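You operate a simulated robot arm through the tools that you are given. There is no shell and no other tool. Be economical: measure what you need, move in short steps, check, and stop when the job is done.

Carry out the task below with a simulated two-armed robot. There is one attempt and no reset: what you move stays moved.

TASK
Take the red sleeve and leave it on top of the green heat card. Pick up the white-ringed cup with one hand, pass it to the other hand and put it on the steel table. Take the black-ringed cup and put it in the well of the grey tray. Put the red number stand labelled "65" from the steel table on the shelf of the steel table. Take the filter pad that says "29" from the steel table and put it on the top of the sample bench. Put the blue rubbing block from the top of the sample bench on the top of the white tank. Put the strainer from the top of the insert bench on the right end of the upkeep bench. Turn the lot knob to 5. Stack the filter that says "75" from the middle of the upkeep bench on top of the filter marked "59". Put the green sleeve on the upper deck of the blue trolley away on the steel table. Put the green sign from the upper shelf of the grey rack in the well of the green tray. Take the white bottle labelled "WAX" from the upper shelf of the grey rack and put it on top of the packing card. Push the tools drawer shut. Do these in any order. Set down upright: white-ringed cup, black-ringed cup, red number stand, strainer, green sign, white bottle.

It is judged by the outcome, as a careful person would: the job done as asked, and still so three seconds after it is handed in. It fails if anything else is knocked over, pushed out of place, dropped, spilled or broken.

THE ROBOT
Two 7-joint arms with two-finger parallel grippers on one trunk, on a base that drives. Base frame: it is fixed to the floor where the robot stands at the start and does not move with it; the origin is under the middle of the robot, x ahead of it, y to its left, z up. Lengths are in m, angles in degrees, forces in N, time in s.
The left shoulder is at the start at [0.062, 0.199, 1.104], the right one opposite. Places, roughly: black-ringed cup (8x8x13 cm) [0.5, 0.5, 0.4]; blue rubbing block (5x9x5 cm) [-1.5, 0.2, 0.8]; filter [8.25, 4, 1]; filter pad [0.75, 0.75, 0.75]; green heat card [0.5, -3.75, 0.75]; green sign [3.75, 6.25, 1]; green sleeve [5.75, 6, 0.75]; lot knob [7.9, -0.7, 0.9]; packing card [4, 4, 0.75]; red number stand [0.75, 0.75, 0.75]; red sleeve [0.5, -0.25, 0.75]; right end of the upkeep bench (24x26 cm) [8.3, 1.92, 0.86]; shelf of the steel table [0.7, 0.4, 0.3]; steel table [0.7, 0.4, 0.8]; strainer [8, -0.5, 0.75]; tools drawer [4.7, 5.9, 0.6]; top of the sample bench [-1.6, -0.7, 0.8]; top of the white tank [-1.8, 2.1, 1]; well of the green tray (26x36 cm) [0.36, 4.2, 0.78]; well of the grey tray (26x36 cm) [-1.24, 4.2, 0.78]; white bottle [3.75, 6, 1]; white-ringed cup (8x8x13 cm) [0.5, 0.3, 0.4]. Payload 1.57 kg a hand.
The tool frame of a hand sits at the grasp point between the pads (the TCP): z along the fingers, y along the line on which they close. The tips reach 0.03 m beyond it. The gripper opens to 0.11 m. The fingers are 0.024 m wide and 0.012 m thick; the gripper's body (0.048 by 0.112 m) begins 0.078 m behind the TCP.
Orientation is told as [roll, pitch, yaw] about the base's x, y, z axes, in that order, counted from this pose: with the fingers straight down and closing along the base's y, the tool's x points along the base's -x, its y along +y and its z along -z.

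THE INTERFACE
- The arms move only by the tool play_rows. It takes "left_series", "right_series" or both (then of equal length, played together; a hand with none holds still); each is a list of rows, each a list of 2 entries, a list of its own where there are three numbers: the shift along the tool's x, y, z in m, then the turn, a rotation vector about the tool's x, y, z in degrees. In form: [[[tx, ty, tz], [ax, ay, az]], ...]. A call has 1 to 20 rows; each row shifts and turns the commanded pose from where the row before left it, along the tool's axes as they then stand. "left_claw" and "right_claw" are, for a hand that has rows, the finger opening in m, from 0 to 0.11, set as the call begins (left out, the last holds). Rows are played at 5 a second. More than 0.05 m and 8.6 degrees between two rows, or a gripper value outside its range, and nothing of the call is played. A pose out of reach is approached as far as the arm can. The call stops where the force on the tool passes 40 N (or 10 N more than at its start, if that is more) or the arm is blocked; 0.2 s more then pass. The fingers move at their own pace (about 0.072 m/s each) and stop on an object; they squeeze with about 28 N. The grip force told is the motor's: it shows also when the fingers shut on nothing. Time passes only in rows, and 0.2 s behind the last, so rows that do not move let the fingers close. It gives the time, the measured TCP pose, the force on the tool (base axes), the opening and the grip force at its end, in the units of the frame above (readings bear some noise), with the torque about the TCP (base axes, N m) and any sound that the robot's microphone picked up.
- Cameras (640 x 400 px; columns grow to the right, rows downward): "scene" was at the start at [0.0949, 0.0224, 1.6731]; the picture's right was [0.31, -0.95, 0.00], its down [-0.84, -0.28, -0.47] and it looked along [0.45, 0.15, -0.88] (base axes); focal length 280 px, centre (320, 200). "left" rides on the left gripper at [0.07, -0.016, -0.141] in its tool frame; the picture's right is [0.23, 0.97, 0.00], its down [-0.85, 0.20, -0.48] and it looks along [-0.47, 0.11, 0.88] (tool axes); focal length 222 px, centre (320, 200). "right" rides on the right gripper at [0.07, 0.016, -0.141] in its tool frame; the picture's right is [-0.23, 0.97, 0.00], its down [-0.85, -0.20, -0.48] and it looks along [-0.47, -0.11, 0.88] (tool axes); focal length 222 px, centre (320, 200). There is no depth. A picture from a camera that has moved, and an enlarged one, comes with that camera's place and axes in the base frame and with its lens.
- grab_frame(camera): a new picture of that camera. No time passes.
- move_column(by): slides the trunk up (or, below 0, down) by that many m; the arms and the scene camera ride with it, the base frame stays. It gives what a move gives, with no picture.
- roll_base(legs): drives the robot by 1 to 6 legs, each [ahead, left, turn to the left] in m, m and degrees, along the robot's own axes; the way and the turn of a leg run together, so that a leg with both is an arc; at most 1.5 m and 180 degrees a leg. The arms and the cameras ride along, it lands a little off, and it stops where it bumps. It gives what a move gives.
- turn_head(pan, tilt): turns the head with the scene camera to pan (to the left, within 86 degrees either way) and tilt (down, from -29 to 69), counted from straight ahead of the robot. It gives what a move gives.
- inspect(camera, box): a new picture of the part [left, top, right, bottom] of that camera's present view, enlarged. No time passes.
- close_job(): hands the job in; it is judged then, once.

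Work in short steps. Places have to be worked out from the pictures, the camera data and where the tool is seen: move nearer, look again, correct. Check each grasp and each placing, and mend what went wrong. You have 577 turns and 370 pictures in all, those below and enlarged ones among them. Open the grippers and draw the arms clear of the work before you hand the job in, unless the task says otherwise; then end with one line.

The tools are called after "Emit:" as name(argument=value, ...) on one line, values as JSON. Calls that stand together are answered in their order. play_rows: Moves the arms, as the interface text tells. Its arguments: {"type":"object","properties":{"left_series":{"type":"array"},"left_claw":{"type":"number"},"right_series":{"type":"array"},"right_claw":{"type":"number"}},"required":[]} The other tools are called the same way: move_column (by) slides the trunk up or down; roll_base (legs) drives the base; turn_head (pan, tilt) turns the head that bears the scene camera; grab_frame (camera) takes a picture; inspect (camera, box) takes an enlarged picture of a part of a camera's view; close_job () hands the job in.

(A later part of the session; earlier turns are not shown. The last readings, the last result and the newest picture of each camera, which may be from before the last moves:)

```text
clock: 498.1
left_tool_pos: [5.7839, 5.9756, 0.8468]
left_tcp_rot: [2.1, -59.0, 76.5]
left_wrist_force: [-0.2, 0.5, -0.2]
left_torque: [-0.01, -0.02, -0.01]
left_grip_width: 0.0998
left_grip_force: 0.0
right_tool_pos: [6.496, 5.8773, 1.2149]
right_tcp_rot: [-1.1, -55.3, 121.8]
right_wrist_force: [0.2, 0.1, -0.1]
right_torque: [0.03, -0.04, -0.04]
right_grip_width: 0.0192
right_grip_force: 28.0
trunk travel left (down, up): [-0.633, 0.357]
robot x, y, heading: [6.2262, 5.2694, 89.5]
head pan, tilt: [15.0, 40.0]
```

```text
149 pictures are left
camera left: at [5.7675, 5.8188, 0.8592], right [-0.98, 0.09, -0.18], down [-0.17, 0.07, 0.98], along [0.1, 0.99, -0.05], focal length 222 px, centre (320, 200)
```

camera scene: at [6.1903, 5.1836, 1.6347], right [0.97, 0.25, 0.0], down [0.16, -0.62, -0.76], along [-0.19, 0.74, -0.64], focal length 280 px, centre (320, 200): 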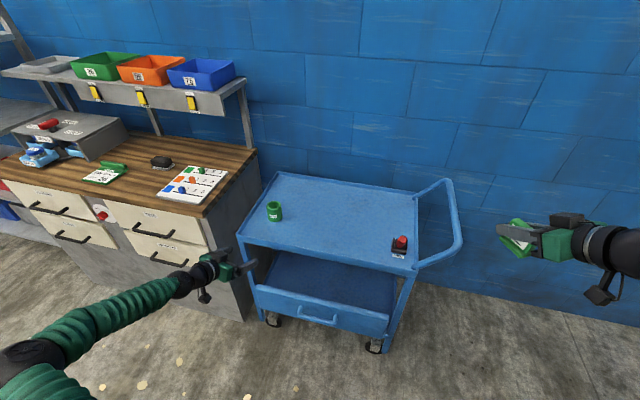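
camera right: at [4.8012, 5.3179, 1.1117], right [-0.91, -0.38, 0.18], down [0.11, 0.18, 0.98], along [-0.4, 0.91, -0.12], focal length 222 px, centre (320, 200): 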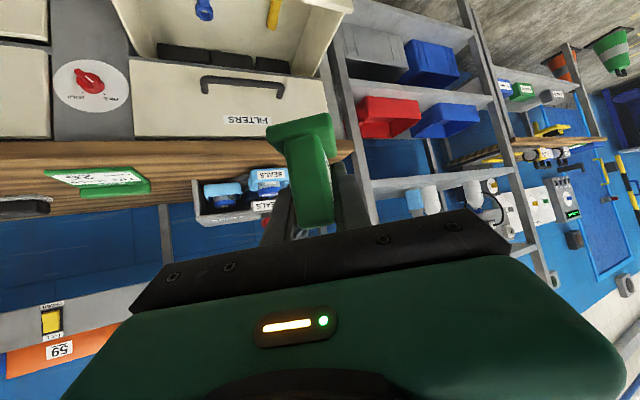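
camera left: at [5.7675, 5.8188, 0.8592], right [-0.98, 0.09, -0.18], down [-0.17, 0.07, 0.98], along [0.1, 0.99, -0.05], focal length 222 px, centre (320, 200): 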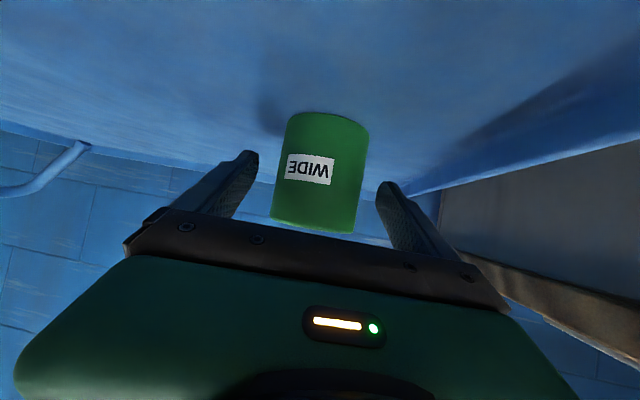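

Sleeve is between the fingers. Lower 6 mm and close, then lift.

Emit:
play_rows(left_series=[[[0.005, 0, 0.003], [0, 0, 0]], [[0, 0, 0], [0, 0, 0]]])

Emit:
play_rows(left_series=[[[0, 0, 0], [0, 0, 0]], [[0, 0, 0], [0, 0, 0]], [[0, 0, 0], [0, 0, 0]], [[0, 0, 0], [0, 0, 0]]], left_claw=0)

Emit:
move_column(by=0.1)

Emit:
grab_frame(camera="left")

```text
clock: 498.7
left_tool_pos: [5.7835, 5.9752, 0.8405]
left_tcp_rot: [2.0, -59.0, 76.4]
left_wrist_force: [0.2, -0.1, -0.2]
left_torque: [-0.01, -0.01, 0.0]
left_grip_width: 0.1
left_grip_force: 0.1
right_tool_pos: [6.4954, 5.8775, 1.2139]
right_tcp_rot: [-1.1, -55.3, 121.8]
right_wrist_force: [-0.6, -0.5, -0.4]
right_torque: [0.0, 0.03, -0.02]
right_grip_width: 0.0195
right_grip_force: 28.1
trunk travel left (down, up): [-0.633, 0.357]
robot x, y, heading: [6.2292, 5.2757, 89.6]
head pan, tilt: [15.0, 40.0]
```

```text
clock: 499.7
left_tool_pos: [5.7844, 5.9762, 0.8399]
left_tcp_rot: [1.9, -58.9, 76.4]
left_wrist_force: [0.6, -0.2, 0.5]
left_torque: [-0.01, -0.11, 0.01]
left_grip_width: 0.061
left_grip_force: 28.1
right_tool_pos: [6.4966, 5.878, 1.2137]
right_tcp_rot: [-1.1, -55.2, 121.8]
right_wrist_force: [0.5, -0.1, 0.0]
right_torque: [0.04, 0.0, 0.02]
right_grip_width: 0.0194
right_grip_force: 27.5
trunk travel left (down, up): [-0.633, 0.357]
robot x, y, heading: [6.2284, 5.2697, 89.9]
head pan, tilt: [15.0, 40.0]
```

```text
clock: 501.1
left_tool_pos: [5.7831, 5.977, 0.9386]
left_tcp_rot: [1.9, -58.9, 76.4]
left_wrist_force: [0.6, -0.9, -1.7]
left_torque: [0.0, -0.02, -0.02]
left_grip_width: 0.0606
left_grip_force: 28.1
right_tool_pos: [6.4947, 5.8801, 1.3143]
right_tcp_rot: [-1.1, -55.2, 121.8]
right_wrist_force: [-0.5, -0.3, -0.7]
right_torque: [0.01, -0.01, -0.03]
right_grip_width: 0.0193
right_grip_force: 28.0
trunk travel left (down, up): [-0.733, 0.257]
robot x, y, heading: [6.2314, 5.2703, 89.6]
head pan, tilt: [15.0, 40.0]
```

```text
148 pictures are left
camera left: at [5.767, 5.8195, 0.9514], right [-0.98, 0.09, -0.18], down [-0.17, 0.07, 0.98], along [0.1, 0.99, -0.05], focal length 222 px, centre (320, 200)
```

left: 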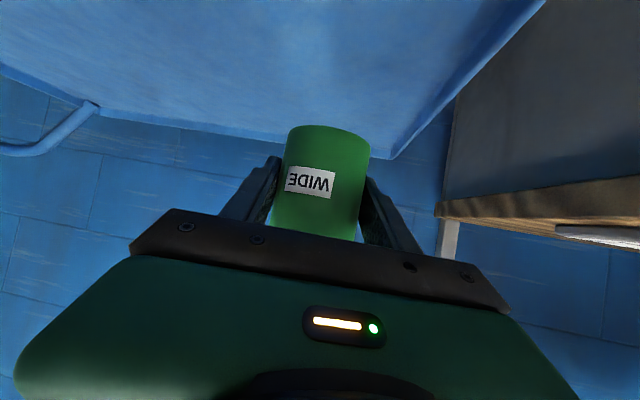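

Sleeve held. Back off and strafe left past the rack; check the shelf on the way.

Emit:
roll_base(legs=[[-0.5, 0, 0], [0, 1.3, 0], [0, 1.3, 0]])

Emit:
turn_head(pan=0, tilt=30)

Emit:
grab_frame(camera="scene")

Emit:
grab_frame(camera="right")

```text
clock: 516.3
left_tool_pos: [3.1714, 5.5068, 0.9404]
left_tcp_rot: [2.1, -58.9, 76.3]
left_wrist_force: [-0.3, 0.4, -1.2]
left_torque: [-0.04, 0.03, 0.01]
left_grip_width: 0.0611
left_grip_force: 28.3
right_tool_pos: [3.8851, 5.4092, 1.314]
right_tcp_rot: [-0.9, -55.3, 121.6]
right_wrist_force: [0.2, -0.2, -0.1]
right_torque: [0.0, 0.04, 0.02]
right_grip_width: 0.0192
right_grip_force: 27.8
trunk travel left (down, up): [-0.733, 0.257]
robot x, y, heading: [3.6115, 4.7989, 89.5]
head pan, tilt: [15.0, 40.0]
```

```text
clock: 517.1
left_tool_pos: [3.1715, 5.5075, 0.9408]
left_tcp_rot: [2.1, -59.0, 76.2]
left_wrist_force: [0.5, 1.1, -2.3]
left_torque: [-0.02, 0.0, 0.03]
left_grip_width: 0.0609
left_grip_force: 28.2
right_tool_pos: [3.8829, 5.4079, 1.3148]
right_tcp_rot: [-1.2, -55.3, 121.8]
right_wrist_force: [0.2, -0.5, -0.6]
right_torque: [0.01, 0.02, 0.03]
right_grip_width: 0.0194
right_grip_force: 27.8
trunk travel left (down, up): [-0.733, 0.257]
robot x, y, heading: [3.6159, 4.798, 89.2]
head pan, tilt: [0.0, 30.0]
```

```text
147 pictures are left
camera scene: at [3.6133, 4.9245, 1.7499], right [1.0, -0.01, 0.0], down [0.0, -0.5, -0.86], along [0.01, 0.86, -0.5], focal length 280 px, centre (320, 200)
```

scene: 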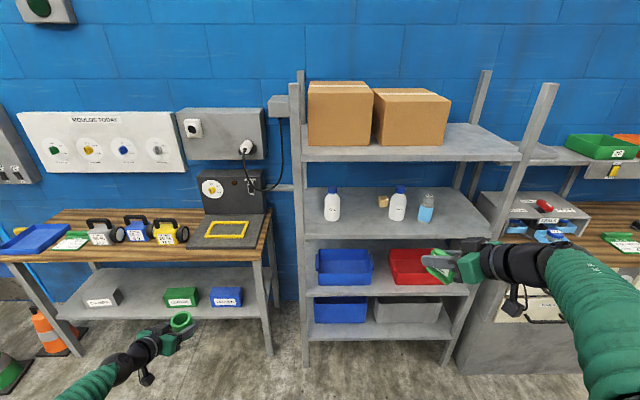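

```text
146 pictures are left
camera right: at [3.9482, 5.2649, 1.3357], right [-0.9, -0.39, 0.18], down [0.11, 0.18, 0.98], along [-0.41, 0.9, -0.12], focal length 222 px, centre (320, 200)
```

right: 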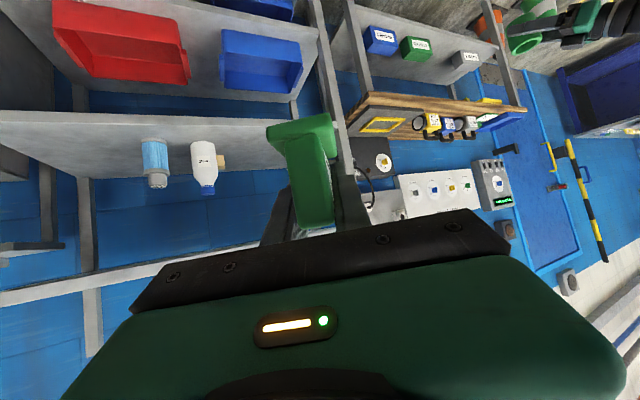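

All intact. Zoom on the sign in the right hand.

Emit:
inspect(camera="scene", box=[400, 220, 540, 310])

```text
4.44 times, centred on (470, 265) of scene
camera zoom: at [3.6133, 4.9245, 1.7499], right [1.0, -0.01, 0.0], down [0.0, -0.5, -0.86], along [0.01, 0.86, -0.5], focal length 1246 px, centre (-347, -89)
```

zoom: 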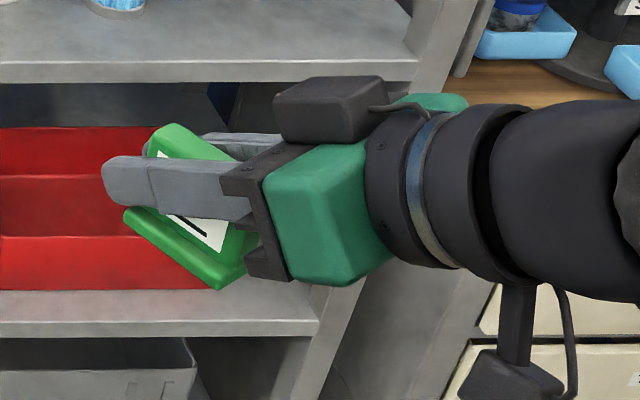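

Sign is upright, plate parallel to the hand. Drive to the green tray.

Emit:
roll_base(legs=[[0, 1.1, 0.8], [-0.85, 0, 0], [-0.8, 0, 0], [0, 1.2, 0], [0, 1.2, 0]])

Emit:
turn_head(pan=-10, tilt=45)

Emit:
grab_frame(camera="scene")

```text
clock: 542.4
left_tool_pos: [-0.3867, 3.8326, 0.9418]
left_tcp_rot: [2.3, -59.0, 76.1]
left_wrist_force: [0.5, -0.3, -1.0]
left_torque: [-0.02, 0.03, 0.02]
left_grip_width: 0.0607
left_grip_force: 27.8
right_tool_pos: [0.3268, 3.7366, 1.3144]
right_tcp_rot: [-0.9, -55.4, 121.5]
right_wrist_force: [0.7, -0.5, -0.6]
right_torque: [0.0, 0.07, 0.04]
right_grip_width: 0.0194
right_grip_force: 28.0
trunk travel left (down, up): [-0.733, 0.257]
robot x, y, heading: [0.0534, 3.1279, 89.5]
head pan, tilt: [0.0, 30.0]
```

```text
clock: 543.2
left_tool_pos: [-0.3865, 3.8335, 0.9417]
left_tcp_rot: [2.2, -59.1, 76.1]
left_wrist_force: [0.0, 0.0, -2.1]
left_torque: [0.03, -0.02, 0.0]
left_grip_width: 0.0609
left_grip_force: 28.3
right_tool_pos: [0.3262, 3.7334, 1.3153]
right_tcp_rot: [-1.1, -55.4, 121.7]
right_wrist_force: [0.5, -0.7, -0.6]
right_torque: [0.03, 0.01, 0.0]
right_grip_width: 0.0194
right_grip_force: 27.9
trunk travel left (down, up): [-0.733, 0.257]
robot x, y, heading: [0.0584, 3.1321, 89.7]
head pan, tilt: [-10.0, 45.0]
```

```text
144 pictures are left
camera scene: at [0.0706, 3.2425, 1.7274], right [0.98, -0.18, 0.0], down [-0.13, -0.7, -0.71], along [0.13, 0.69, -0.71], focal length 280 px, centre (320, 200)
```

scene: 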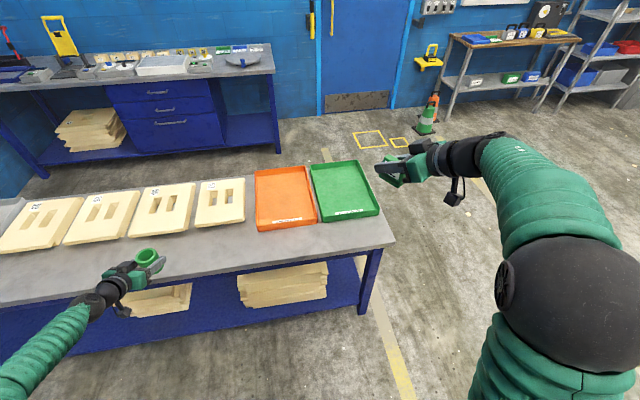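

Green tray centre ≈(0.37,4.20). Lower the right arm to z≈0.95 before going in.

Emit:
play_rows(right_series=[[[0.033, 0, 0.0227], [0, 0, 0]], [[0.033, 0, 0.0227], [0, 0, 0]], [[0.033, 0, 0.0227], [0, 0, 0]], [[0.033, 0, 0.0227], [0, 0, 0]], [[0.033, 0, 0.0227], [0, 0, 0]], [[0.033, 0, 0.0227], [0, 0, 0]], [[0.033, 0, 0.0227], [0, 0, 0]], [[0.033, 0, 0.0227], [0, 0, 0]], [[0.033, 0, 0.0227], [0, 0, 0]], [[0, 0, 0], [0, 0, 0]]])

Emit:
roll_base(legs=[[0.37, -0.03, 0.4]])

Emit:
grab_frame(camera="right")

Emit:
grab_frame(camera="scene")

```text
clock: 545.4
left_tool_pos: [-0.3875, 3.833, 0.942]
left_tcp_rot: [2.1, -59.1, 76.2]
left_wrist_force: [0.9, -0.9, -1.4]
left_torque: [-0.02, -0.03, -0.02]
left_grip_width: 0.0611
left_grip_force: 27.8
right_tool_pos: [0.3294, 3.7305, 0.9546]
right_tcp_rot: [-1.3, -55.3, 121.8]
right_wrist_force: [0.4, 0.6, -0.7]
right_torque: [0.0, -0.02, -0.01]
right_grip_width: 0.0194
right_grip_force: 27.7
trunk travel left (down, up): [-0.733, 0.257]
robot x, y, heading: [0.055, 3.127, 89.4]
head pan, tilt: [-10.0, 45.0]
```

```text
clock: 547.8
left_tool_pos: [-0.3642, 4.2012, 0.942]
left_tcp_rot: [2.1, -59.0, 76.8]
left_wrist_force: [-0.3, 0.3, -1.1]
left_torque: [0.02, 0.03, 0.01]
left_grip_width: 0.0613
left_grip_force: 27.7
right_tool_pos: [0.3547, 4.1073, 0.9556]
right_tcp_rot: [-1.1, -55.4, 122.5]
right_wrist_force: [0.1, 0.5, -0.4]
right_torque: [-0.01, 0.01, 0.03]
right_grip_width: 0.0193
right_grip_force: 27.3
trunk travel left (down, up): [-0.733, 0.257]
robot x, y, heading: [0.0895, 3.5034, 90.3]
head pan, tilt: [-10.0, 45.0]
```

```text
143 pictures are left
camera right: at [0.4208, 3.965, 0.9761], right [-0.9, -0.4, 0.18], down [0.11, 0.18, 0.98], along [-0.42, 0.9, -0.11], focal length 222 px, centre (320, 200)
```

right: 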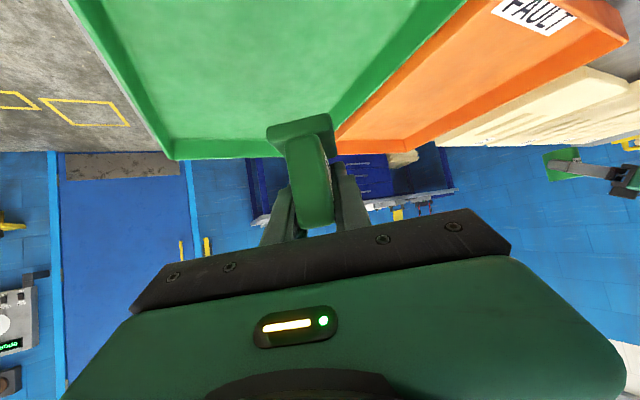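

```text
142 pictures are left
camera scene: at [0.099, 3.6139, 1.7275], right [0.99, -0.17, 0.0], down [-0.12, -0.7, -0.71], along [0.12, 0.7, -0.71], focal length 280 px, centre (320, 200)
```

scene: 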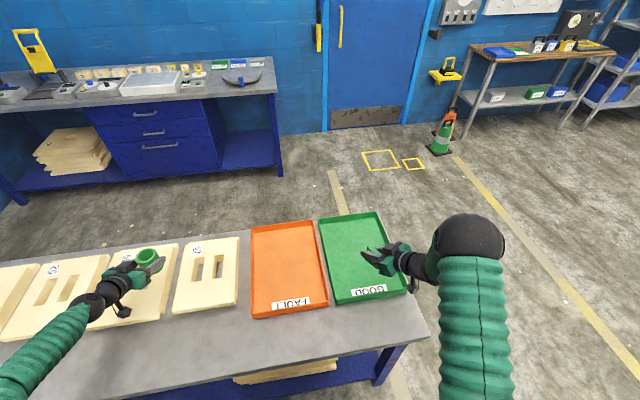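

Over the tray's front half. Advance 3 cm and lower 9 cm, check.

Emit:
roll_base(legs=[[0.03, 0, 0]])

Emit:
play_rows(right_series=[[[0.033, 0, 0.0227], [0, 0, 0]], [[0.033, 0, 0.0227], [0, 0, 0]], [[0.008, 0, 0.0057], [0, 0, 0]], [[0, 0, 0], [0, 0, 0]]])

Emit:
grab_frame(camera="right")

Emit:
inspect(camera="scene", box=[300, 190, 460, 320])

```text
clock: 548.6
left_tool_pos: [-0.3656, 4.2248, 0.9476]
left_tcp_rot: [2.4, -59.6, 76.7]
left_wrist_force: [0.2, 0.2, -0.9]
left_torque: [0.01, -0.01, 0.0]
left_grip_width: 0.0609
left_grip_force: 28.4
right_tool_pos: [0.3545, 4.1308, 0.9594]
right_tcp_rot: [-1.6, -55.7, 122.6]
right_wrist_force: [0.4, 0.1, -0.9]
right_torque: [0.06, 0.03, 0.0]
right_grip_width: 0.0193
right_grip_force: 28.3
trunk travel left (down, up): [-0.733, 0.257]
robot x, y, heading: [0.0846, 3.532, 90.2]
head pan, tilt: [-10.0, 45.0]
```

```text
clock: 549.6
left_tool_pos: [-0.3642, 4.2276, 0.943]
left_tcp_rot: [2.3, -59.2, 76.8]
left_wrist_force: [0.3, 0.2, -2.6]
left_torque: [0.0, 0.02, 0.01]
left_grip_width: 0.0607
left_grip_force: 28.2
right_tool_pos: [0.3526, 4.1356, 0.8659]
right_tcp_rot: [-1.3, -55.5, 122.5]
right_wrist_force: [-1.2, 0.1, -0.5]
right_torque: [0.03, -0.03, 0.01]
right_grip_width: 0.0196
right_grip_force: 27.7
trunk travel left (down, up): [-0.733, 0.257]
robot x, y, heading: [0.0897, 3.5319, 90.1]
head pan, tilt: [-10.0, 45.0]
```

```text
141 pictures are left
camera right: at [0.4205, 3.9933, 0.8864], right [-0.9, -0.4, 0.17], down [0.11, 0.17, 0.98], along [-0.42, 0.9, -0.11], focal length 222 px, centre (320, 200)
```

right: 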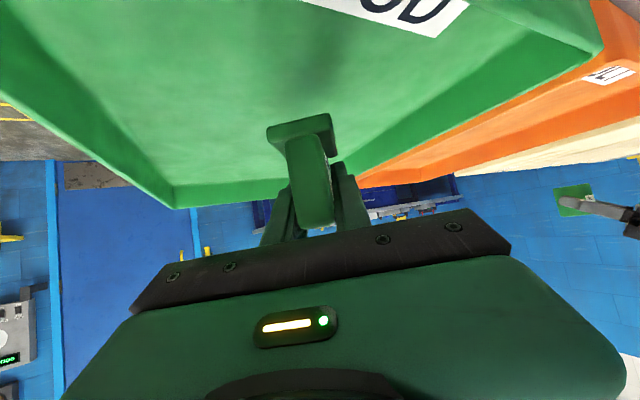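

```text
3.08 times, centred on (380, 255) of scene
camera zoom: at [0.0989, 3.6466, 1.7273], right [0.99, -0.17, 0.0], down [-0.12, -0.7, -0.7], along [0.12, 0.69, -0.71], focal length 862 px, centre (135, 31)
```

zoom: 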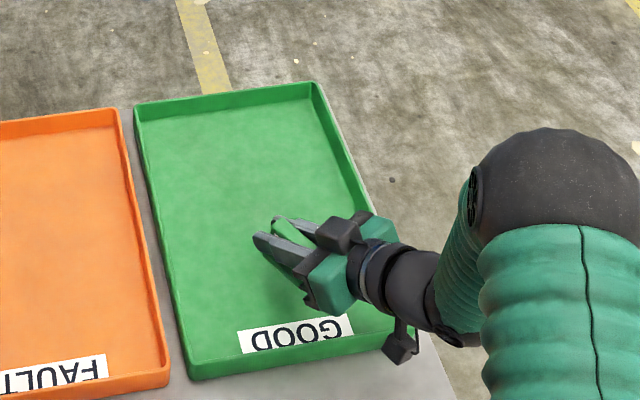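

The camera mount is near the tray's front rim; go 9 cm further in first, then lower.

Emit:
play_rows(right_series=[[[-0.0255, -0.01, 0.037], [0, 0, 0]], [[-0.0255, -0.01, 0.037], [0, 0, 0]], [[0, 0, 0], [0, 0, 0]]])

Emit:
play_rows(right_series=[[[0.0066, 0, 0.0046], [0, 0, 0]], [[0.0066, 0, 0.0046], [0, 0, 0]], [[0.0066, 0, 0.0046], [0, 0, 0]], [[0.0033, 0, 0.0023], [0, 0, 0]], [[0.0033, 0, 0.0023], [0, 0, 0]], [[0.0033, 0, 0.0023], [0, 0, 0]], [[0.0033, 0, 0.0023], [0, 0, 0]], [[0.0033, 0, 0.0023], [0, 0, 0]], [[0.0033, 0, 0.0023], [0, 0, 0]]])

Emit:
grab_frame(camera="right")

Emit:
inspect(camera="scene", box=[300, 190, 460, 320])

```text
clock: 550.4
left_tool_pos: [-0.3658, 4.2272, 0.9451]
left_tcp_rot: [2.3, -59.3, 76.7]
left_wrist_force: [-0.1, -0.2, -1.9]
left_torque: [0.01, 0.0, 0.02]
left_grip_width: 0.0612
left_grip_force: 28.5
right_tool_pos: [0.3236, 4.2213, 0.8653]
right_tcp_rot: [-1.4, -55.6, 122.5]
right_wrist_force: [0.6, -0.1, 0.3]
right_torque: [0.01, 0.01, 0.01]
right_grip_width: 0.0194
right_grip_force: 27.8
trunk travel left (down, up): [-0.733, 0.257]
robot x, y, heading: [0.0851, 3.5294, 90.1]
head pan, tilt: [-10.0, 45.0]
```

```text
clock: 552.4
left_tool_pos: [-0.3653, 4.2271, 0.9459]
left_tcp_rot: [2.3, -59.4, 76.6]
left_wrist_force: [-0.1, 0.1, -2.1]
left_torque: [-0.02, 0.03, -0.03]
left_grip_width: 0.0608
left_grip_force: 28.1
right_tool_pos: [0.326, 4.2246, 0.8234]
right_tcp_rot: [-1.5, -56.0, 122.7]
right_wrist_force: [3.4, 2.5, 18.4]
right_torque: [0.09, 0.25, -0.04]
right_grip_width: 0.0198
right_grip_force: 28.4
trunk travel left (down, up): [-0.733, 0.257]
robot x, y, heading: [0.0886, 3.5309, 90.2]
head pan, tilt: [-10.0, 45.0]
```

```text
139 pictures are left
camera right: at [0.3921, 4.0814, 0.8425], right [-0.9, -0.4, 0.17], down [0.11, 0.17, 0.98], along [-0.42, 0.9, -0.1], focal length 222 px, centre (320, 200)
```

right: 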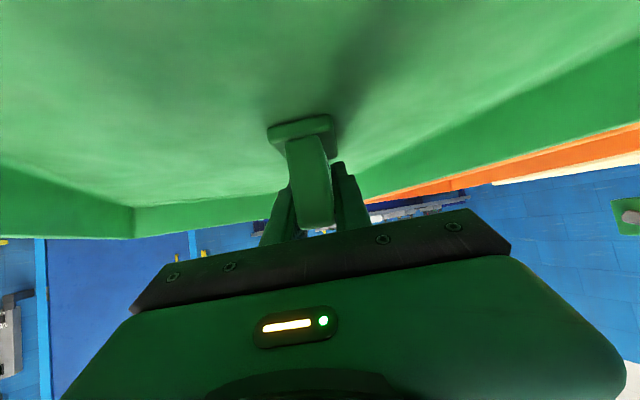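

```text
3.08 times, centred on (380, 255) of scene
camera zoom: at [0.0983, 3.6408, 1.7281], right [0.99, -0.17, 0.0], down [-0.12, -0.7, -0.71], along [0.12, 0.7, -0.71], focal length 862 px, centre (135, 31)
```

zoom: 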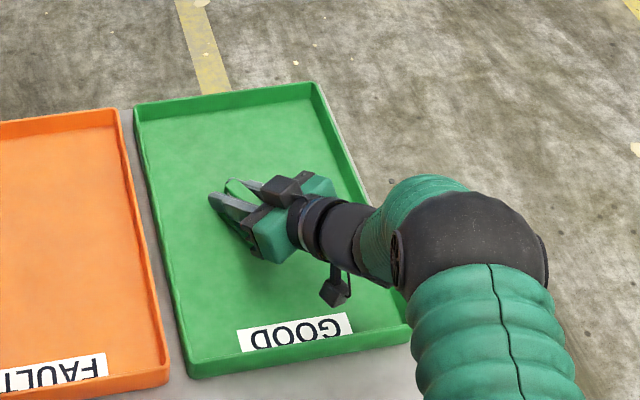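

Contact with the tray floor. Ease, open to 0.05 and withdraw along the tool axis.

Emit:
play_rows(right_series=[[[-0.002, 0, -0.0015], [0, 0, 0]], [[0, 0, 0], [0, 0, 0]]])

Emit:
play_rows(right_series=[[[0, 0, 0], [0, 0, 0]], [[0, 0, 0], [0, 0, 0]], [[-0.01, 0, -0.007], [0, 0, 0]], [[-0.016, 0, -0.011], [0, 0, 0]], [[-0.03, 0, -0.03], [0, 0, 0]], [[-0.03, 0, -0.03], [0, 0, 0]], [[-0.03, 0, -0.03], [0, 0, 0]], [[0, 0, 0], [0, 0, 0]]], right_claw=0.06)

Emit:
grab_frame(camera="right")

Emit:
inspect(camera="scene", box=[300, 190, 460, 320])

```text
clock: 553.0
left_tool_pos: [-0.3655, 4.2271, 0.945]
left_tcp_rot: [2.2, -59.2, 76.6]
left_wrist_force: [0.0, 0.1, -1.4]
left_torque: [0.02, -0.01, 0.01]
left_grip_width: 0.0608
left_grip_force: 28.2
right_tool_pos: [0.3247, 4.2226, 0.8229]
right_tcp_rot: [-1.4, -55.6, 122.4]
right_wrist_force: [2.0, 3.8, 15.7]
right_torque: [0.14, 0.18, -0.06]
right_grip_width: 0.0195
right_grip_force: 27.8
trunk travel left (down, up): [-0.733, 0.257]
robot x, y, heading: [0.0865, 3.5312, 90.3]
head pan, tilt: [-10.0, 45.0]
```

```text
clock: 554.8
left_tool_pos: [-0.3658, 4.2284, 0.9439]
left_tcp_rot: [2.1, -59.3, 76.7]
left_wrist_force: [0.0, 0.3, -1.4]
left_torque: [0.02, 0.01, -0.02]
left_grip_width: 0.0606
left_grip_force: 28.1
right_tool_pos: [0.3343, 4.2035, 0.9797]
right_tcp_rot: [-1.2, -55.5, 122.4]
right_wrist_force: [-0.3, 0.5, -0.8]
right_torque: [0.0, -0.03, 0.02]
right_grip_width: 0.0599
right_grip_force: 0.1
trunk travel left (down, up): [-0.733, 0.257]
robot x, y, heading: [0.0873, 3.5328, 90.1]
head pan, tilt: [-10.0, 45.0]
```

```text
137 pictures are left
camera right: at [0.4022, 4.0617, 1.0007], right [-0.9, -0.4, 0.18], down [0.11, 0.17, 0.98], along [-0.42, 0.9, -0.11], focal length 222 px, centre (320, 200)
```

right: 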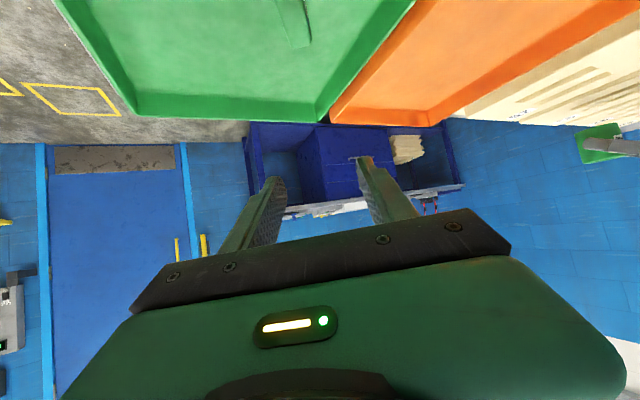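

```text
3.08 times, centred on (380, 255) of scene
camera zoom: at [0.0988, 3.6465, 1.7273], right [0.99, -0.17, 0.0], down [-0.12, -0.7, -0.7], along [0.12, 0.69, -0.71], focal length 862 px, centre (135, 31)
```

zoom: 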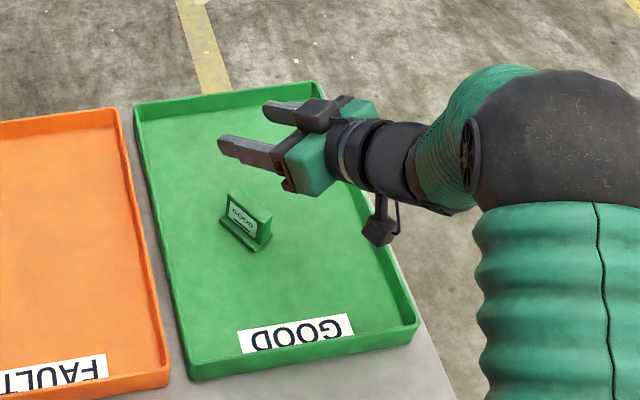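

Sign stands in the tray. Now carry the green sleeve to the steel table's free right-front corner.

Emit:
roll_base(legs=[[-0.5, 0, 0], [0, 0, -90], [-0.7, 0, 0], [0, -1.3, 0], [0, -1.3, 0], [0, -1.07, 0]])

Emit:
turn_head(pan=10, tilt=45)

Emit:
grab_frame(camera="scene")

```text
clock: 582.3
left_tool_pos: [0.2568, -0.2105, 0.9439]
left_tcp_rot: [2.0, -59.3, -11.2]
left_wrist_force: [1.1, -0.3, -1.0]
left_torque: [-0.04, -0.04, -0.02]
left_grip_width: 0.0609
left_grip_force: 28.4
right_tool_pos: [0.2554, -0.9106, 0.9811]
right_tcp_rot: [-1.6, -55.5, 34.5]
right_wrist_force: [0.3, -0.3, 0.0]
right_torque: [-0.04, 0.03, 0.0]
right_grip_width: 0.0601
right_grip_force: 0.0
trunk travel left (down, up): [-0.733, 0.257]
robot x, y, heading: [-0.4221, -0.6861, 2.0]
head pan, tilt: [-10.0, 45.0]
```

```text
clock: 583.1
left_tool_pos: [0.2542, -0.2118, 0.9455]
left_tcp_rot: [2.2, -59.3, -11.3]
left_wrist_force: [0.5, -0.2, -0.5]
left_torque: [-0.02, 0.03, -0.06]
left_grip_width: 0.0608
left_grip_force: 28.3
right_tool_pos: [0.2551, -0.9125, 0.982]
right_tcp_rot: [-1.4, -55.6, 34.3]
right_wrist_force: [-0.6, 1.1, -0.3]
right_torque: [0.02, 0.01, -0.04]
right_grip_width: 0.0597
right_grip_force: 0.0
trunk travel left (down, up): [-0.733, 0.257]
robot x, y, heading: [-0.4272, -0.6852, 1.9]
head pan, tilt: [10.0, 45.0]
```

```text
135 pictures are left
camera scene: at [-0.3094, -0.6654, 1.7273], right [0.21, -0.98, 0.0], down [-0.69, -0.15, -0.7], along [0.69, 0.15, -0.71], focal length 280 px, centre (320, 200)
```

scene: 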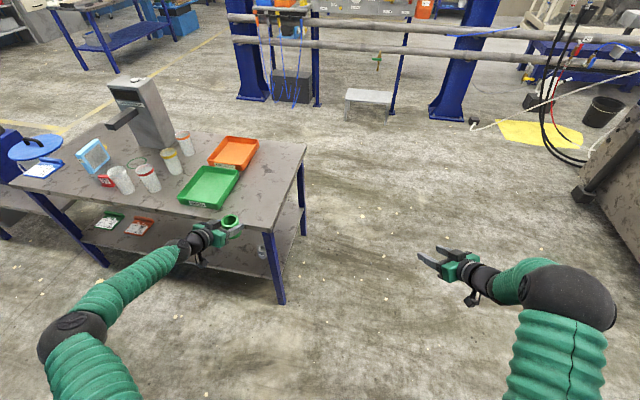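

Forward 0.19, left 0.04, square up; then lower.

Emit:
roll_base(legs=[[0.19, 0.04, -1.9]])

Emit:
move_column(by=-0.08)

Emit:
grab_frame(camera="left")

Emit:
grab_frame(camera="scene")

```text
clock: 584.7
left_tool_pos: [0.4595, -0.1887, 0.9466]
left_tcp_rot: [2.4, -59.4, -13.3]
left_wrist_force: [0.6, -0.5, -1.2]
left_torque: [0.03, 0.02, 0.01]
left_grip_width: 0.0607
left_grip_force: 28.1
right_tool_pos: [0.4344, -0.8899, 0.9839]
right_tcp_rot: [-1.5, -55.7, 32.7]
right_wrist_force: [-0.4, 0.3, 0.2]
right_torque: [-0.01, -0.02, -0.01]
right_grip_width: 0.0599
right_grip_force: 0.1
trunk travel left (down, up): [-0.733, 0.257]
robot x, y, heading: [-0.2348, -0.6406, 0.3]
head pan, tilt: [10.0, 45.0]
```

```text
clock: 585.8
left_tool_pos: [0.4593, -0.1891, 0.8663]
left_tcp_rot: [2.3, -59.4, -13.3]
left_wrist_force: [0.4, 0.4, -1.4]
left_torque: [0.0, 0.03, 0.03]
left_grip_width: 0.061
left_grip_force: 28.1
right_tool_pos: [0.4354, -0.8893, 0.9031]
right_tcp_rot: [-1.5, -55.7, 32.7]
right_wrist_force: [0.3, 0.0, 0.2]
right_torque: [0.02, 0.01, 0.03]
right_grip_width: 0.0602
right_grip_force: 0.1
trunk travel left (down, up): [-0.653, 0.337]
robot x, y, heading: [-0.2331, -0.641, 0.3]
head pan, tilt: [10.0, 45.0]
```

```text
134 pictures are left
camera left: at [0.3015, -0.174, 0.8766], right [0.08, 0.98, -0.18], down [0.06, 0.17, 0.98], along [1.0, -0.09, -0.04], focal length 222 px, centre (320, 200)
```

left: 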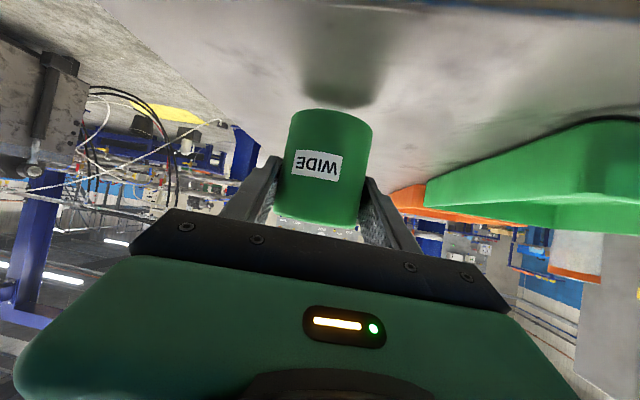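

```text
133 pictures are left
camera scene: at [-0.1188, -0.6255, 1.6474], right [0.18, -0.98, 0.0], down [-0.7, -0.13, -0.71], along [0.69, 0.13, -0.71], focal length 280 px, centre (320, 200)
```

scene: 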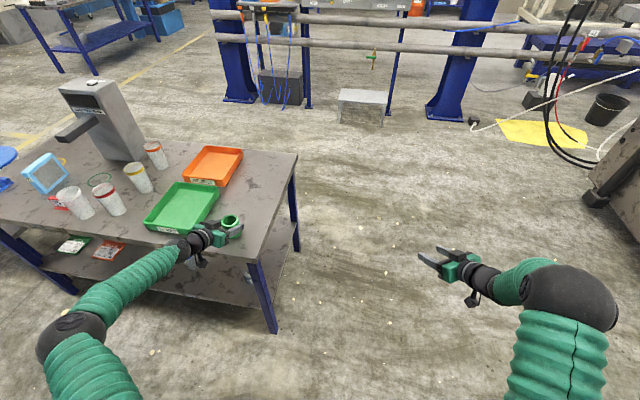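

Good position. Lower in small steps until contact.

Emit:
play_rows(left_series=[[[0.0085, 0, 0.005], [0, 0, 0]], [[0.0085, 0, 0.005], [0, 0, 0]], [[0.0034, 0, 0.002], [0, 0, 0]], [[0.0034, 0, 0.002], [0, 0, 0]], [[0.0034, 0, 0.002], [0, 0, 0]], [[0.0034, 0, 0.002], [0, 0, 0]], [[0.0034, 0, 0.002], [0, 0, 0]], [[0.0034, 0, 0.002], [0, 0, 0]]])

Emit:
grab_frame(camera="left")

```text
clock: 587.6
left_tool_pos: [0.4572, -0.1891, 0.826]
left_tcp_rot: [2.6, -59.7, -13.5]
left_wrist_force: [-4.0, 1.3, 21.3]
left_torque: [-0.71, -0.1, -0.09]
left_grip_width: 0.0603
left_grip_force: 28.1
right_tool_pos: [0.4336, -0.8913, 0.9042]
right_tcp_rot: [-1.6, -55.9, 32.8]
right_wrist_force: [-0.9, -0.2, 0.1]
right_torque: [-0.02, -0.03, 0.03]
right_grip_width: 0.0601
right_grip_force: 0.1
trunk travel left (down, up): [-0.653, 0.337]
robot x, y, heading: [-0.2325, -0.6432, 0.2]
head pan, tilt: [10.0, 45.0]
```

```text
132 pictures are left
camera left: at [0.3002, -0.1751, 0.8362], right [0.08, 0.98, -0.17], down [0.05, 0.17, 0.98], along [1.0, -0.09, -0.04], focal length 222 px, centre (320, 200)
```

left: 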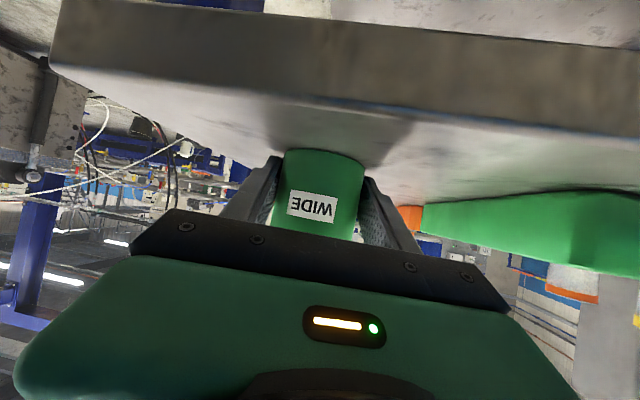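

Contact; ease, open, withdraw.

Emit:
play_rows(left_series=[[[-0.003, 0, -0.002], [0, 0, 0]], [[0, 0, 0], [0, 0, 0]]])

Emit:
play_rows(left_series=[[[0, 0, 0], [0, 0, 0]], [[0, 0, 0], [0, 0, 0]], [[0, 0, -0.02], [0, 0, 0]], [[-0.01, 0, -0.04], [0, 0, 0]], [[-0.01, 0, -0.04], [0, 0, 0]], [[-0.01, 0, -0.04], [0, 0, 0]]], left_claw=0.085)

Emit:
inspect(camera="scene", box=[130, 130, 330, 270])

```text
clock: 588.2
left_tool_pos: [0.4575, -0.1884, 0.8271]
left_tcp_rot: [2.4, -59.3, -13.5]
left_wrist_force: [-2.3, 0.0, 7.4]
left_torque: [-0.26, -0.07, -0.06]
left_grip_width: 0.0602
left_grip_force: 27.9
right_tool_pos: [0.4355, -0.8912, 0.903]
right_tcp_rot: [-1.5, -55.8, 32.6]
right_wrist_force: [0.1, -0.4, -0.2]
right_torque: [0.01, -0.01, -0.01]
right_grip_width: 0.0598
right_grip_force: 0.1
trunk travel left (down, up): [-0.653, 0.337]
robot x, y, heading: [-0.2316, -0.6441, 0.3]
head pan, tilt: [10.0, 45.0]
```

```text
clock: 589.6
left_tool_pos: [0.3546, -0.1686, 0.9238]
left_tcp_rot: [2.3, -59.4, -13.3]
left_wrist_force: [0.2, 0.3, -0.4]
left_torque: [0.02, -0.02, 0.0]
left_grip_width: 0.085
left_grip_force: 0.1
right_tool_pos: [0.4333, -0.8909, 0.9038]
right_tcp_rot: [-1.5, -55.8, 32.6]
right_wrist_force: [0.0, -0.4, 0.3]
right_torque: [0.02, 0.0, 0.0]
right_grip_width: 0.06
right_grip_force: 0.0
trunk travel left (down, up): [-0.653, 0.337]
robot x, y, heading: [-0.2334, -0.6407, 0.3]
head pan, tilt: [10.0, 45.0]
```

```text
2.86 times, centred on (230, 200) of scene
camera zoom: at [-0.1217, -0.6262, 1.6475], right [0.18, -0.98, 0.0], down [-0.7, -0.13, -0.71], along [0.7, 0.13, -0.71], focal length 801 px, centre (577, 200)
```

zoom: 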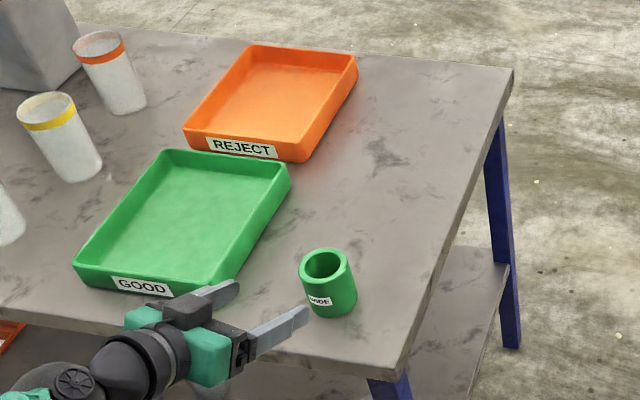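

Green sleeve is on the table. Remaining: strainer, knob, filter at the far benches. Drive there via y≈2.9.

Emit:
roll_base(legs=[[-0.35, 0, 0], [0, 1.2, 0], [0, 1.2, 0], [0, 1.15, 0], [1.4, 0, 0], [1.2, 0, 0]])

Emit:
move_column(by=0.2)

Emit:
turn_head(pan=0, tilt=20)

Emit:
grab_frame(camera="scene")

Emit:
turn_head(pan=-50, tilt=20)

Emit:
grab_frame(camera="scene")

```text
clock: 621.1
left_tool_pos: [2.4933, 3.5253, 0.923]
left_tcp_rot: [2.2, -59.4, -11.5]
left_wrist_force: [0.7, 0.6, 0.7]
left_torque: [0.03, 0.01, 0.01]
left_grip_width: 0.0849
left_grip_force: 0.0
right_tool_pos: [2.5963, 2.8064, 0.9037]
right_tcp_rot: [-1.4, -55.7, 34.4]
right_wrist_force: [0.2, 0.0, -1.4]
right_torque: [-0.01, -0.01, 0.02]
right_grip_width: 0.06
right_grip_force: 0.1
trunk travel left (down, up): [-0.653, 0.337]
robot x, y, heading: [1.9196, 3.0358, 2.1]
head pan, tilt: [10.0, 45.0]
```

```text
clock: 623.2
left_tool_pos: [2.4924, 3.5263, 1.1233]
left_tcp_rot: [2.5, -59.4, -11.6]
left_wrist_force: [0.3, -0.3, 0.1]
left_torque: [-0.05, 0.0, 0.01]
left_grip_width: 0.0851
left_grip_force: 0.0
right_tool_pos: [2.595, 2.8057, 1.1032]
right_tcp_rot: [-1.5, -55.8, 34.4]
right_wrist_force: [-0.3, 0.5, 0.5]
right_torque: [-0.03, 0.01, -0.02]
right_grip_width: 0.0599
right_grip_force: 0.2
trunk travel left (down, up): [-0.853, 0.137]
robot x, y, heading: [1.9196, 3.0326, 2.0]
head pan, tilt: [10.0, 45.0]
```

```text
clock: 624.1
left_tool_pos: [2.4925, 3.5248, 1.1232]
left_tcp_rot: [2.4, -59.6, -11.6]
left_wrist_force: [-0.2, 0.2, 0.3]
left_torque: [-0.01, -0.03, 0.05]
left_grip_width: 0.085
left_grip_force: 0.1
right_tool_pos: [2.5956, 2.8061, 1.104]
right_tcp_rot: [-1.6, -55.9, 34.4]
right_wrist_force: [-0.1, 0.3, 0.3]
right_torque: [0.01, 0.01, -0.02]
right_grip_width: 0.0599
right_grip_force: 0.1
trunk travel left (down, up): [-0.853, 0.137]
robot x, y, heading: [1.9196, 3.0334, 2.1]
head pan, tilt: [0.0, 20.0]
```

```text
130 pictures are left
camera scene: at [2.0477, 3.0403, 1.886], right [0.04, -1.0, 0.0], down [-0.34, -0.01, -0.94], along [0.94, 0.03, -0.34], focal length 280 px, centre (320, 200)
```

scene: 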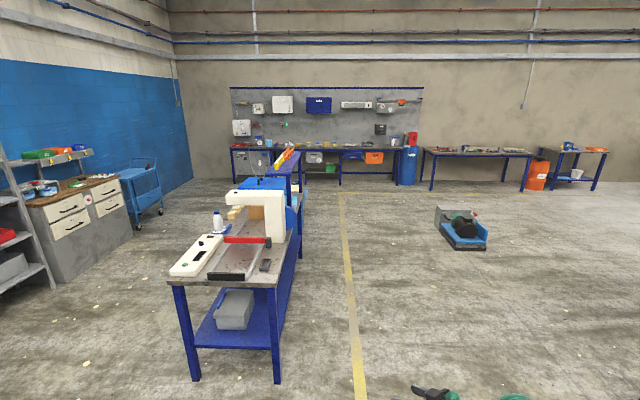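

```text
clock: 625.3
left_tool_pos: [2.4927, 3.5246, 1.1236]
left_tcp_rot: [2.4, -59.5, -11.6]
left_wrist_force: [0.2, -0.7, 0.6]
left_torque: [-0.01, -0.01, -0.03]
left_grip_width: 0.0849
left_grip_force: 0.0
right_tool_pos: [2.5953, 2.8062, 1.1042]
right_tcp_rot: [-1.6, -55.8, 34.4]
right_wrist_force: [0.9, 0.1, -0.8]
right_torque: [0.0, 0.02, 0.0]
right_grip_width: 0.0598
right_grip_force: 0.0
trunk travel left (down, up): [-0.853, 0.137]
robot x, y, heading: [1.9216, 3.0375, 2.0]
head pan, tilt: [-50.0, 20.0]
```

```text
129 pictures are left
camera scene: at [2.0171, 2.9678, 1.8862], right [-0.74, -0.67, 0.0], down [-0.23, 0.25, -0.94], along [0.63, -0.7, -0.34], focal length 280 px, centre (320, 200)
```

scene: 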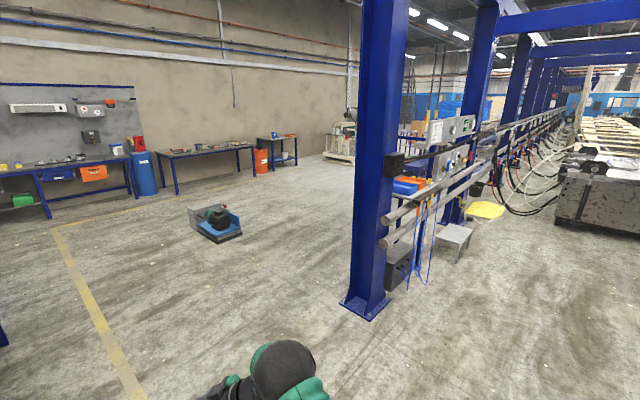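

Path is clear. Strafe right 0.8 and go forward to x≈6.9.

Emit:
roll_base(legs=[[0, -0.8, -2.0], [1.4, 0, 0], [1.4, 0, 0], [1.3, 0, 0], [0.8, 0, 0]])

Emit:
turn_head(pan=0, tilt=25)

Emit:
grab_frame(camera="scene")

Emit:
turn_head(pan=-60, tilt=25)

Emit:
grab_frame(camera="scene")

```text
clock: 653.0
left_tool_pos: [7.4723, 2.6154, 1.1246]
left_tcp_rot: [2.4, -59.4, -15.4]
left_wrist_force: [0.6, -0.4, -0.1]
left_torque: [-0.01, -0.01, 0.0]
left_grip_width: 0.0851
left_grip_force: 0.1
right_tool_pos: [7.5279, 1.8886, 1.1039]
right_tcp_rot: [-1.7, -55.8, 30.7]
right_wrist_force: [-0.7, -0.3, 0.0]
right_torque: [-0.03, 0.0, -0.01]
right_grip_width: 0.0602
right_grip_force: 0.0
trunk travel left (down, up): [-0.853, 0.137]
robot x, y, heading: [6.8723, 2.1607, -2.0]
head pan, tilt: [-50.0, 20.0]
```

```text
clock: 654.1
left_tool_pos: [7.473, 2.6141, 1.1238]
left_tcp_rot: [2.4, -59.5, -15.4]
left_wrist_force: [0.4, 0.2, -0.1]
left_torque: [0.0, -0.02, 0.02]
left_grip_width: 0.0851
left_grip_force: 0.0
right_tool_pos: [7.5277, 1.8897, 1.1053]
right_tcp_rot: [-1.7, -55.9, 30.8]
right_wrist_force: [0.1, -0.4, -0.6]
right_torque: [-0.01, 0.04, 0.02]
right_grip_width: 0.0599
right_grip_force: 0.0
trunk travel left (down, up): [-0.853, 0.137]
robot x, y, heading: [6.8676, 2.1599, -1.6]
head pan, tilt: [0.0, 25.0]
```

```text
128 pictures are left
camera scene: at [6.9968, 2.1596, 1.878], right [-0.03, -1.0, 0.0], down [-0.42, 0.01, -0.91], along [0.91, -0.03, -0.42], focal length 280 px, centre (320, 200)
```

scene: 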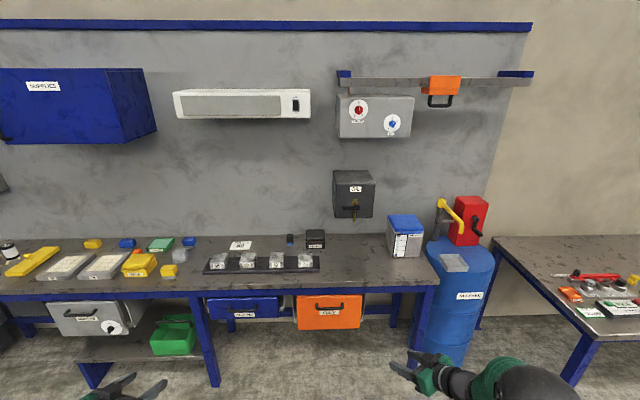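

```text
clock: 655.4
left_tool_pos: [7.4743, 2.614, 1.1238]
left_tcp_rot: [2.4, -59.6, -15.4]
left_wrist_force: [0.4, 0.3, 0.4]
left_torque: [-0.02, 0.03, 0.02]
left_grip_width: 0.0852
left_grip_force: 0.1
right_tool_pos: [7.5278, 1.8888, 1.1039]
right_tcp_rot: [-1.7, -55.9, 30.8]
right_wrist_force: [0.1, 0.0, 0.6]
right_torque: [0.0, -0.01, 0.02]
right_grip_width: 0.0598
right_grip_force: 0.0
trunk travel left (down, up): [-0.853, 0.137]
robot x, y, heading: [6.8703, 2.1652, -1.7]
head pan, tilt: [-60.0, 25.0]
```

```text
127 pictures are left
camera scene: at [6.9486, 2.0813, 1.8781], right [-0.88, -0.47, 0.0], down [-0.2, 0.37, -0.91], along [0.43, -0.8, -0.42], focal length 280 px, centre (320, 200)
```

scene: 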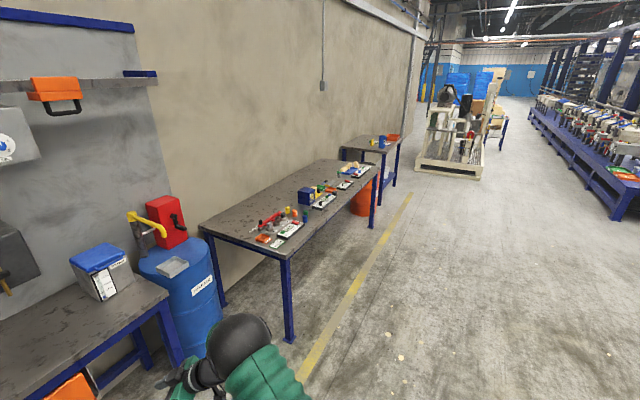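

Upkeep bench's right end has free space around (8.3,1.92). Go to the insert bench: strafe right 2.4.

Emit:
roll_base(legs=[[0, -1.2, 1.7], [0, -1.2, 0]])

Emit:
turn_head(pan=0, tilt=35)

Emit:
grab_frame(camera="scene")

Emit:
inspect(camera="scene", box=[200, 140, 440, 290])

```text
clock: 667.1
left_tool_pos: [7.4267, 0.2459, 1.1248]
left_tcp_rot: [2.3, -59.5, -14.6]
left_wrist_force: [0.0, -0.1, 0.0]
left_torque: [0.0, -0.02, -0.01]
left_grip_width: 0.0848
left_grip_force: 0.1
right_tool_pos: [7.4912, -0.478, 1.1052]
right_tcp_rot: [-1.8, -55.8, 31.6]
right_wrist_force: [-0.2, -0.1, 0.4]
right_torque: [0.0, -0.04, 0.0]
right_grip_width: 0.0599
right_grip_force: 0.1
trunk travel left (down, up): [-0.853, 0.137]
robot x, y, heading: [6.8315, -0.2183, -0.9]
head pan, tilt: [-60.0, 25.0]
```

```text
clock: 668.4
left_tool_pos: [7.4265, 0.2431, 1.124]
left_tcp_rot: [2.5, -59.6, -14.7]
left_wrist_force: [0.3, 0.4, -0.8]
left_torque: [0.0, 0.04, -0.01]
left_grip_width: 0.0849
left_grip_force: 0.0
right_tool_pos: [7.4889, -0.4815, 1.1056]
right_tcp_rot: [-1.7, -55.9, 31.4]
right_wrist_force: [0.5, 0.9, -0.2]
right_torque: [0.06, -0.01, 0.01]
right_grip_width: 0.06
right_grip_force: 0.1
trunk travel left (down, up): [-0.853, 0.137]
robot x, y, heading: [6.8306, -0.213, -1.3]
head pan, tilt: [0.0, 35.0]
```

```text
126 pictures are left
camera scene: at [6.9525, -0.2169, 1.8622], right [-0.02, -1.0, 0.0], down [-0.58, 0.01, -0.82], along [0.82, -0.02, -0.58], focal length 280 px, centre (320, 200)
```

scene: 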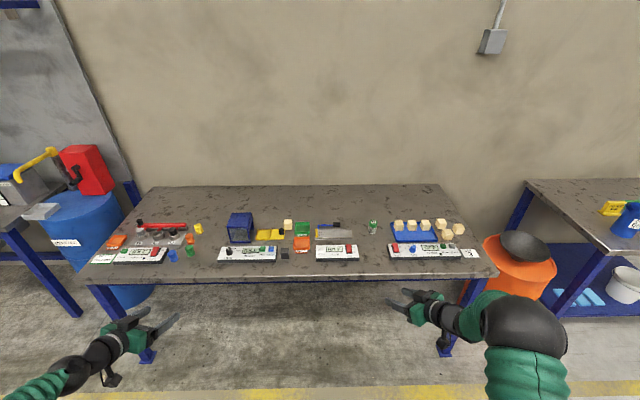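

```text
2.67 times, centred on (320, 215) of scene
camera zoom: at [6.9525, -0.2169, 1.8622], right [-0.02, -1.0, 0.0], down [-0.58, 0.01, -0.82], along [0.82, -0.02, -0.58], focal length 747 px, centre (320, 160)
```

zoom: 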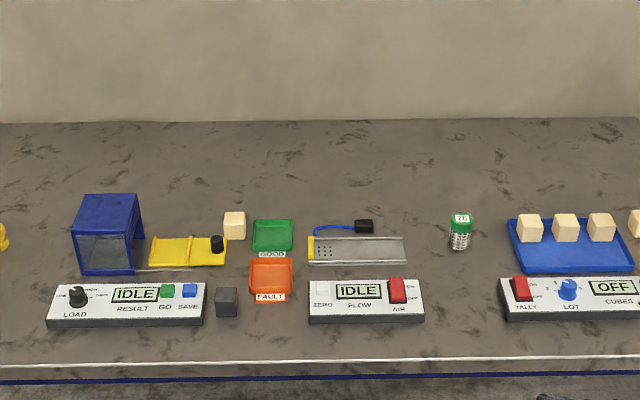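

Strainer (perforated, green-banded) at (461,232) and LOT knob (blue) at (567,287) in the zoom. Look closer at both.

Emit:
inspect(camera="scene", box=[360, 210, 480, 270])

```text
5.33 times, centred on (420, 240) of scene
camera zoom: at [6.9525, -0.2169, 1.8622], right [-0.02, -1.0, 0.0], down [-0.58, 0.01, -0.82], along [0.82, -0.02, -0.58], focal length 1495 px, centre (-213, -13)
```

zoom: 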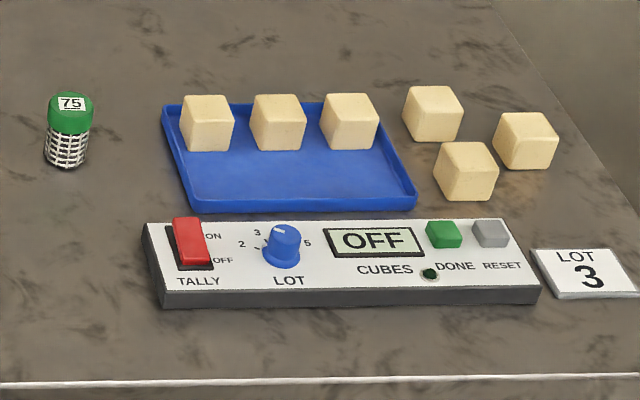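

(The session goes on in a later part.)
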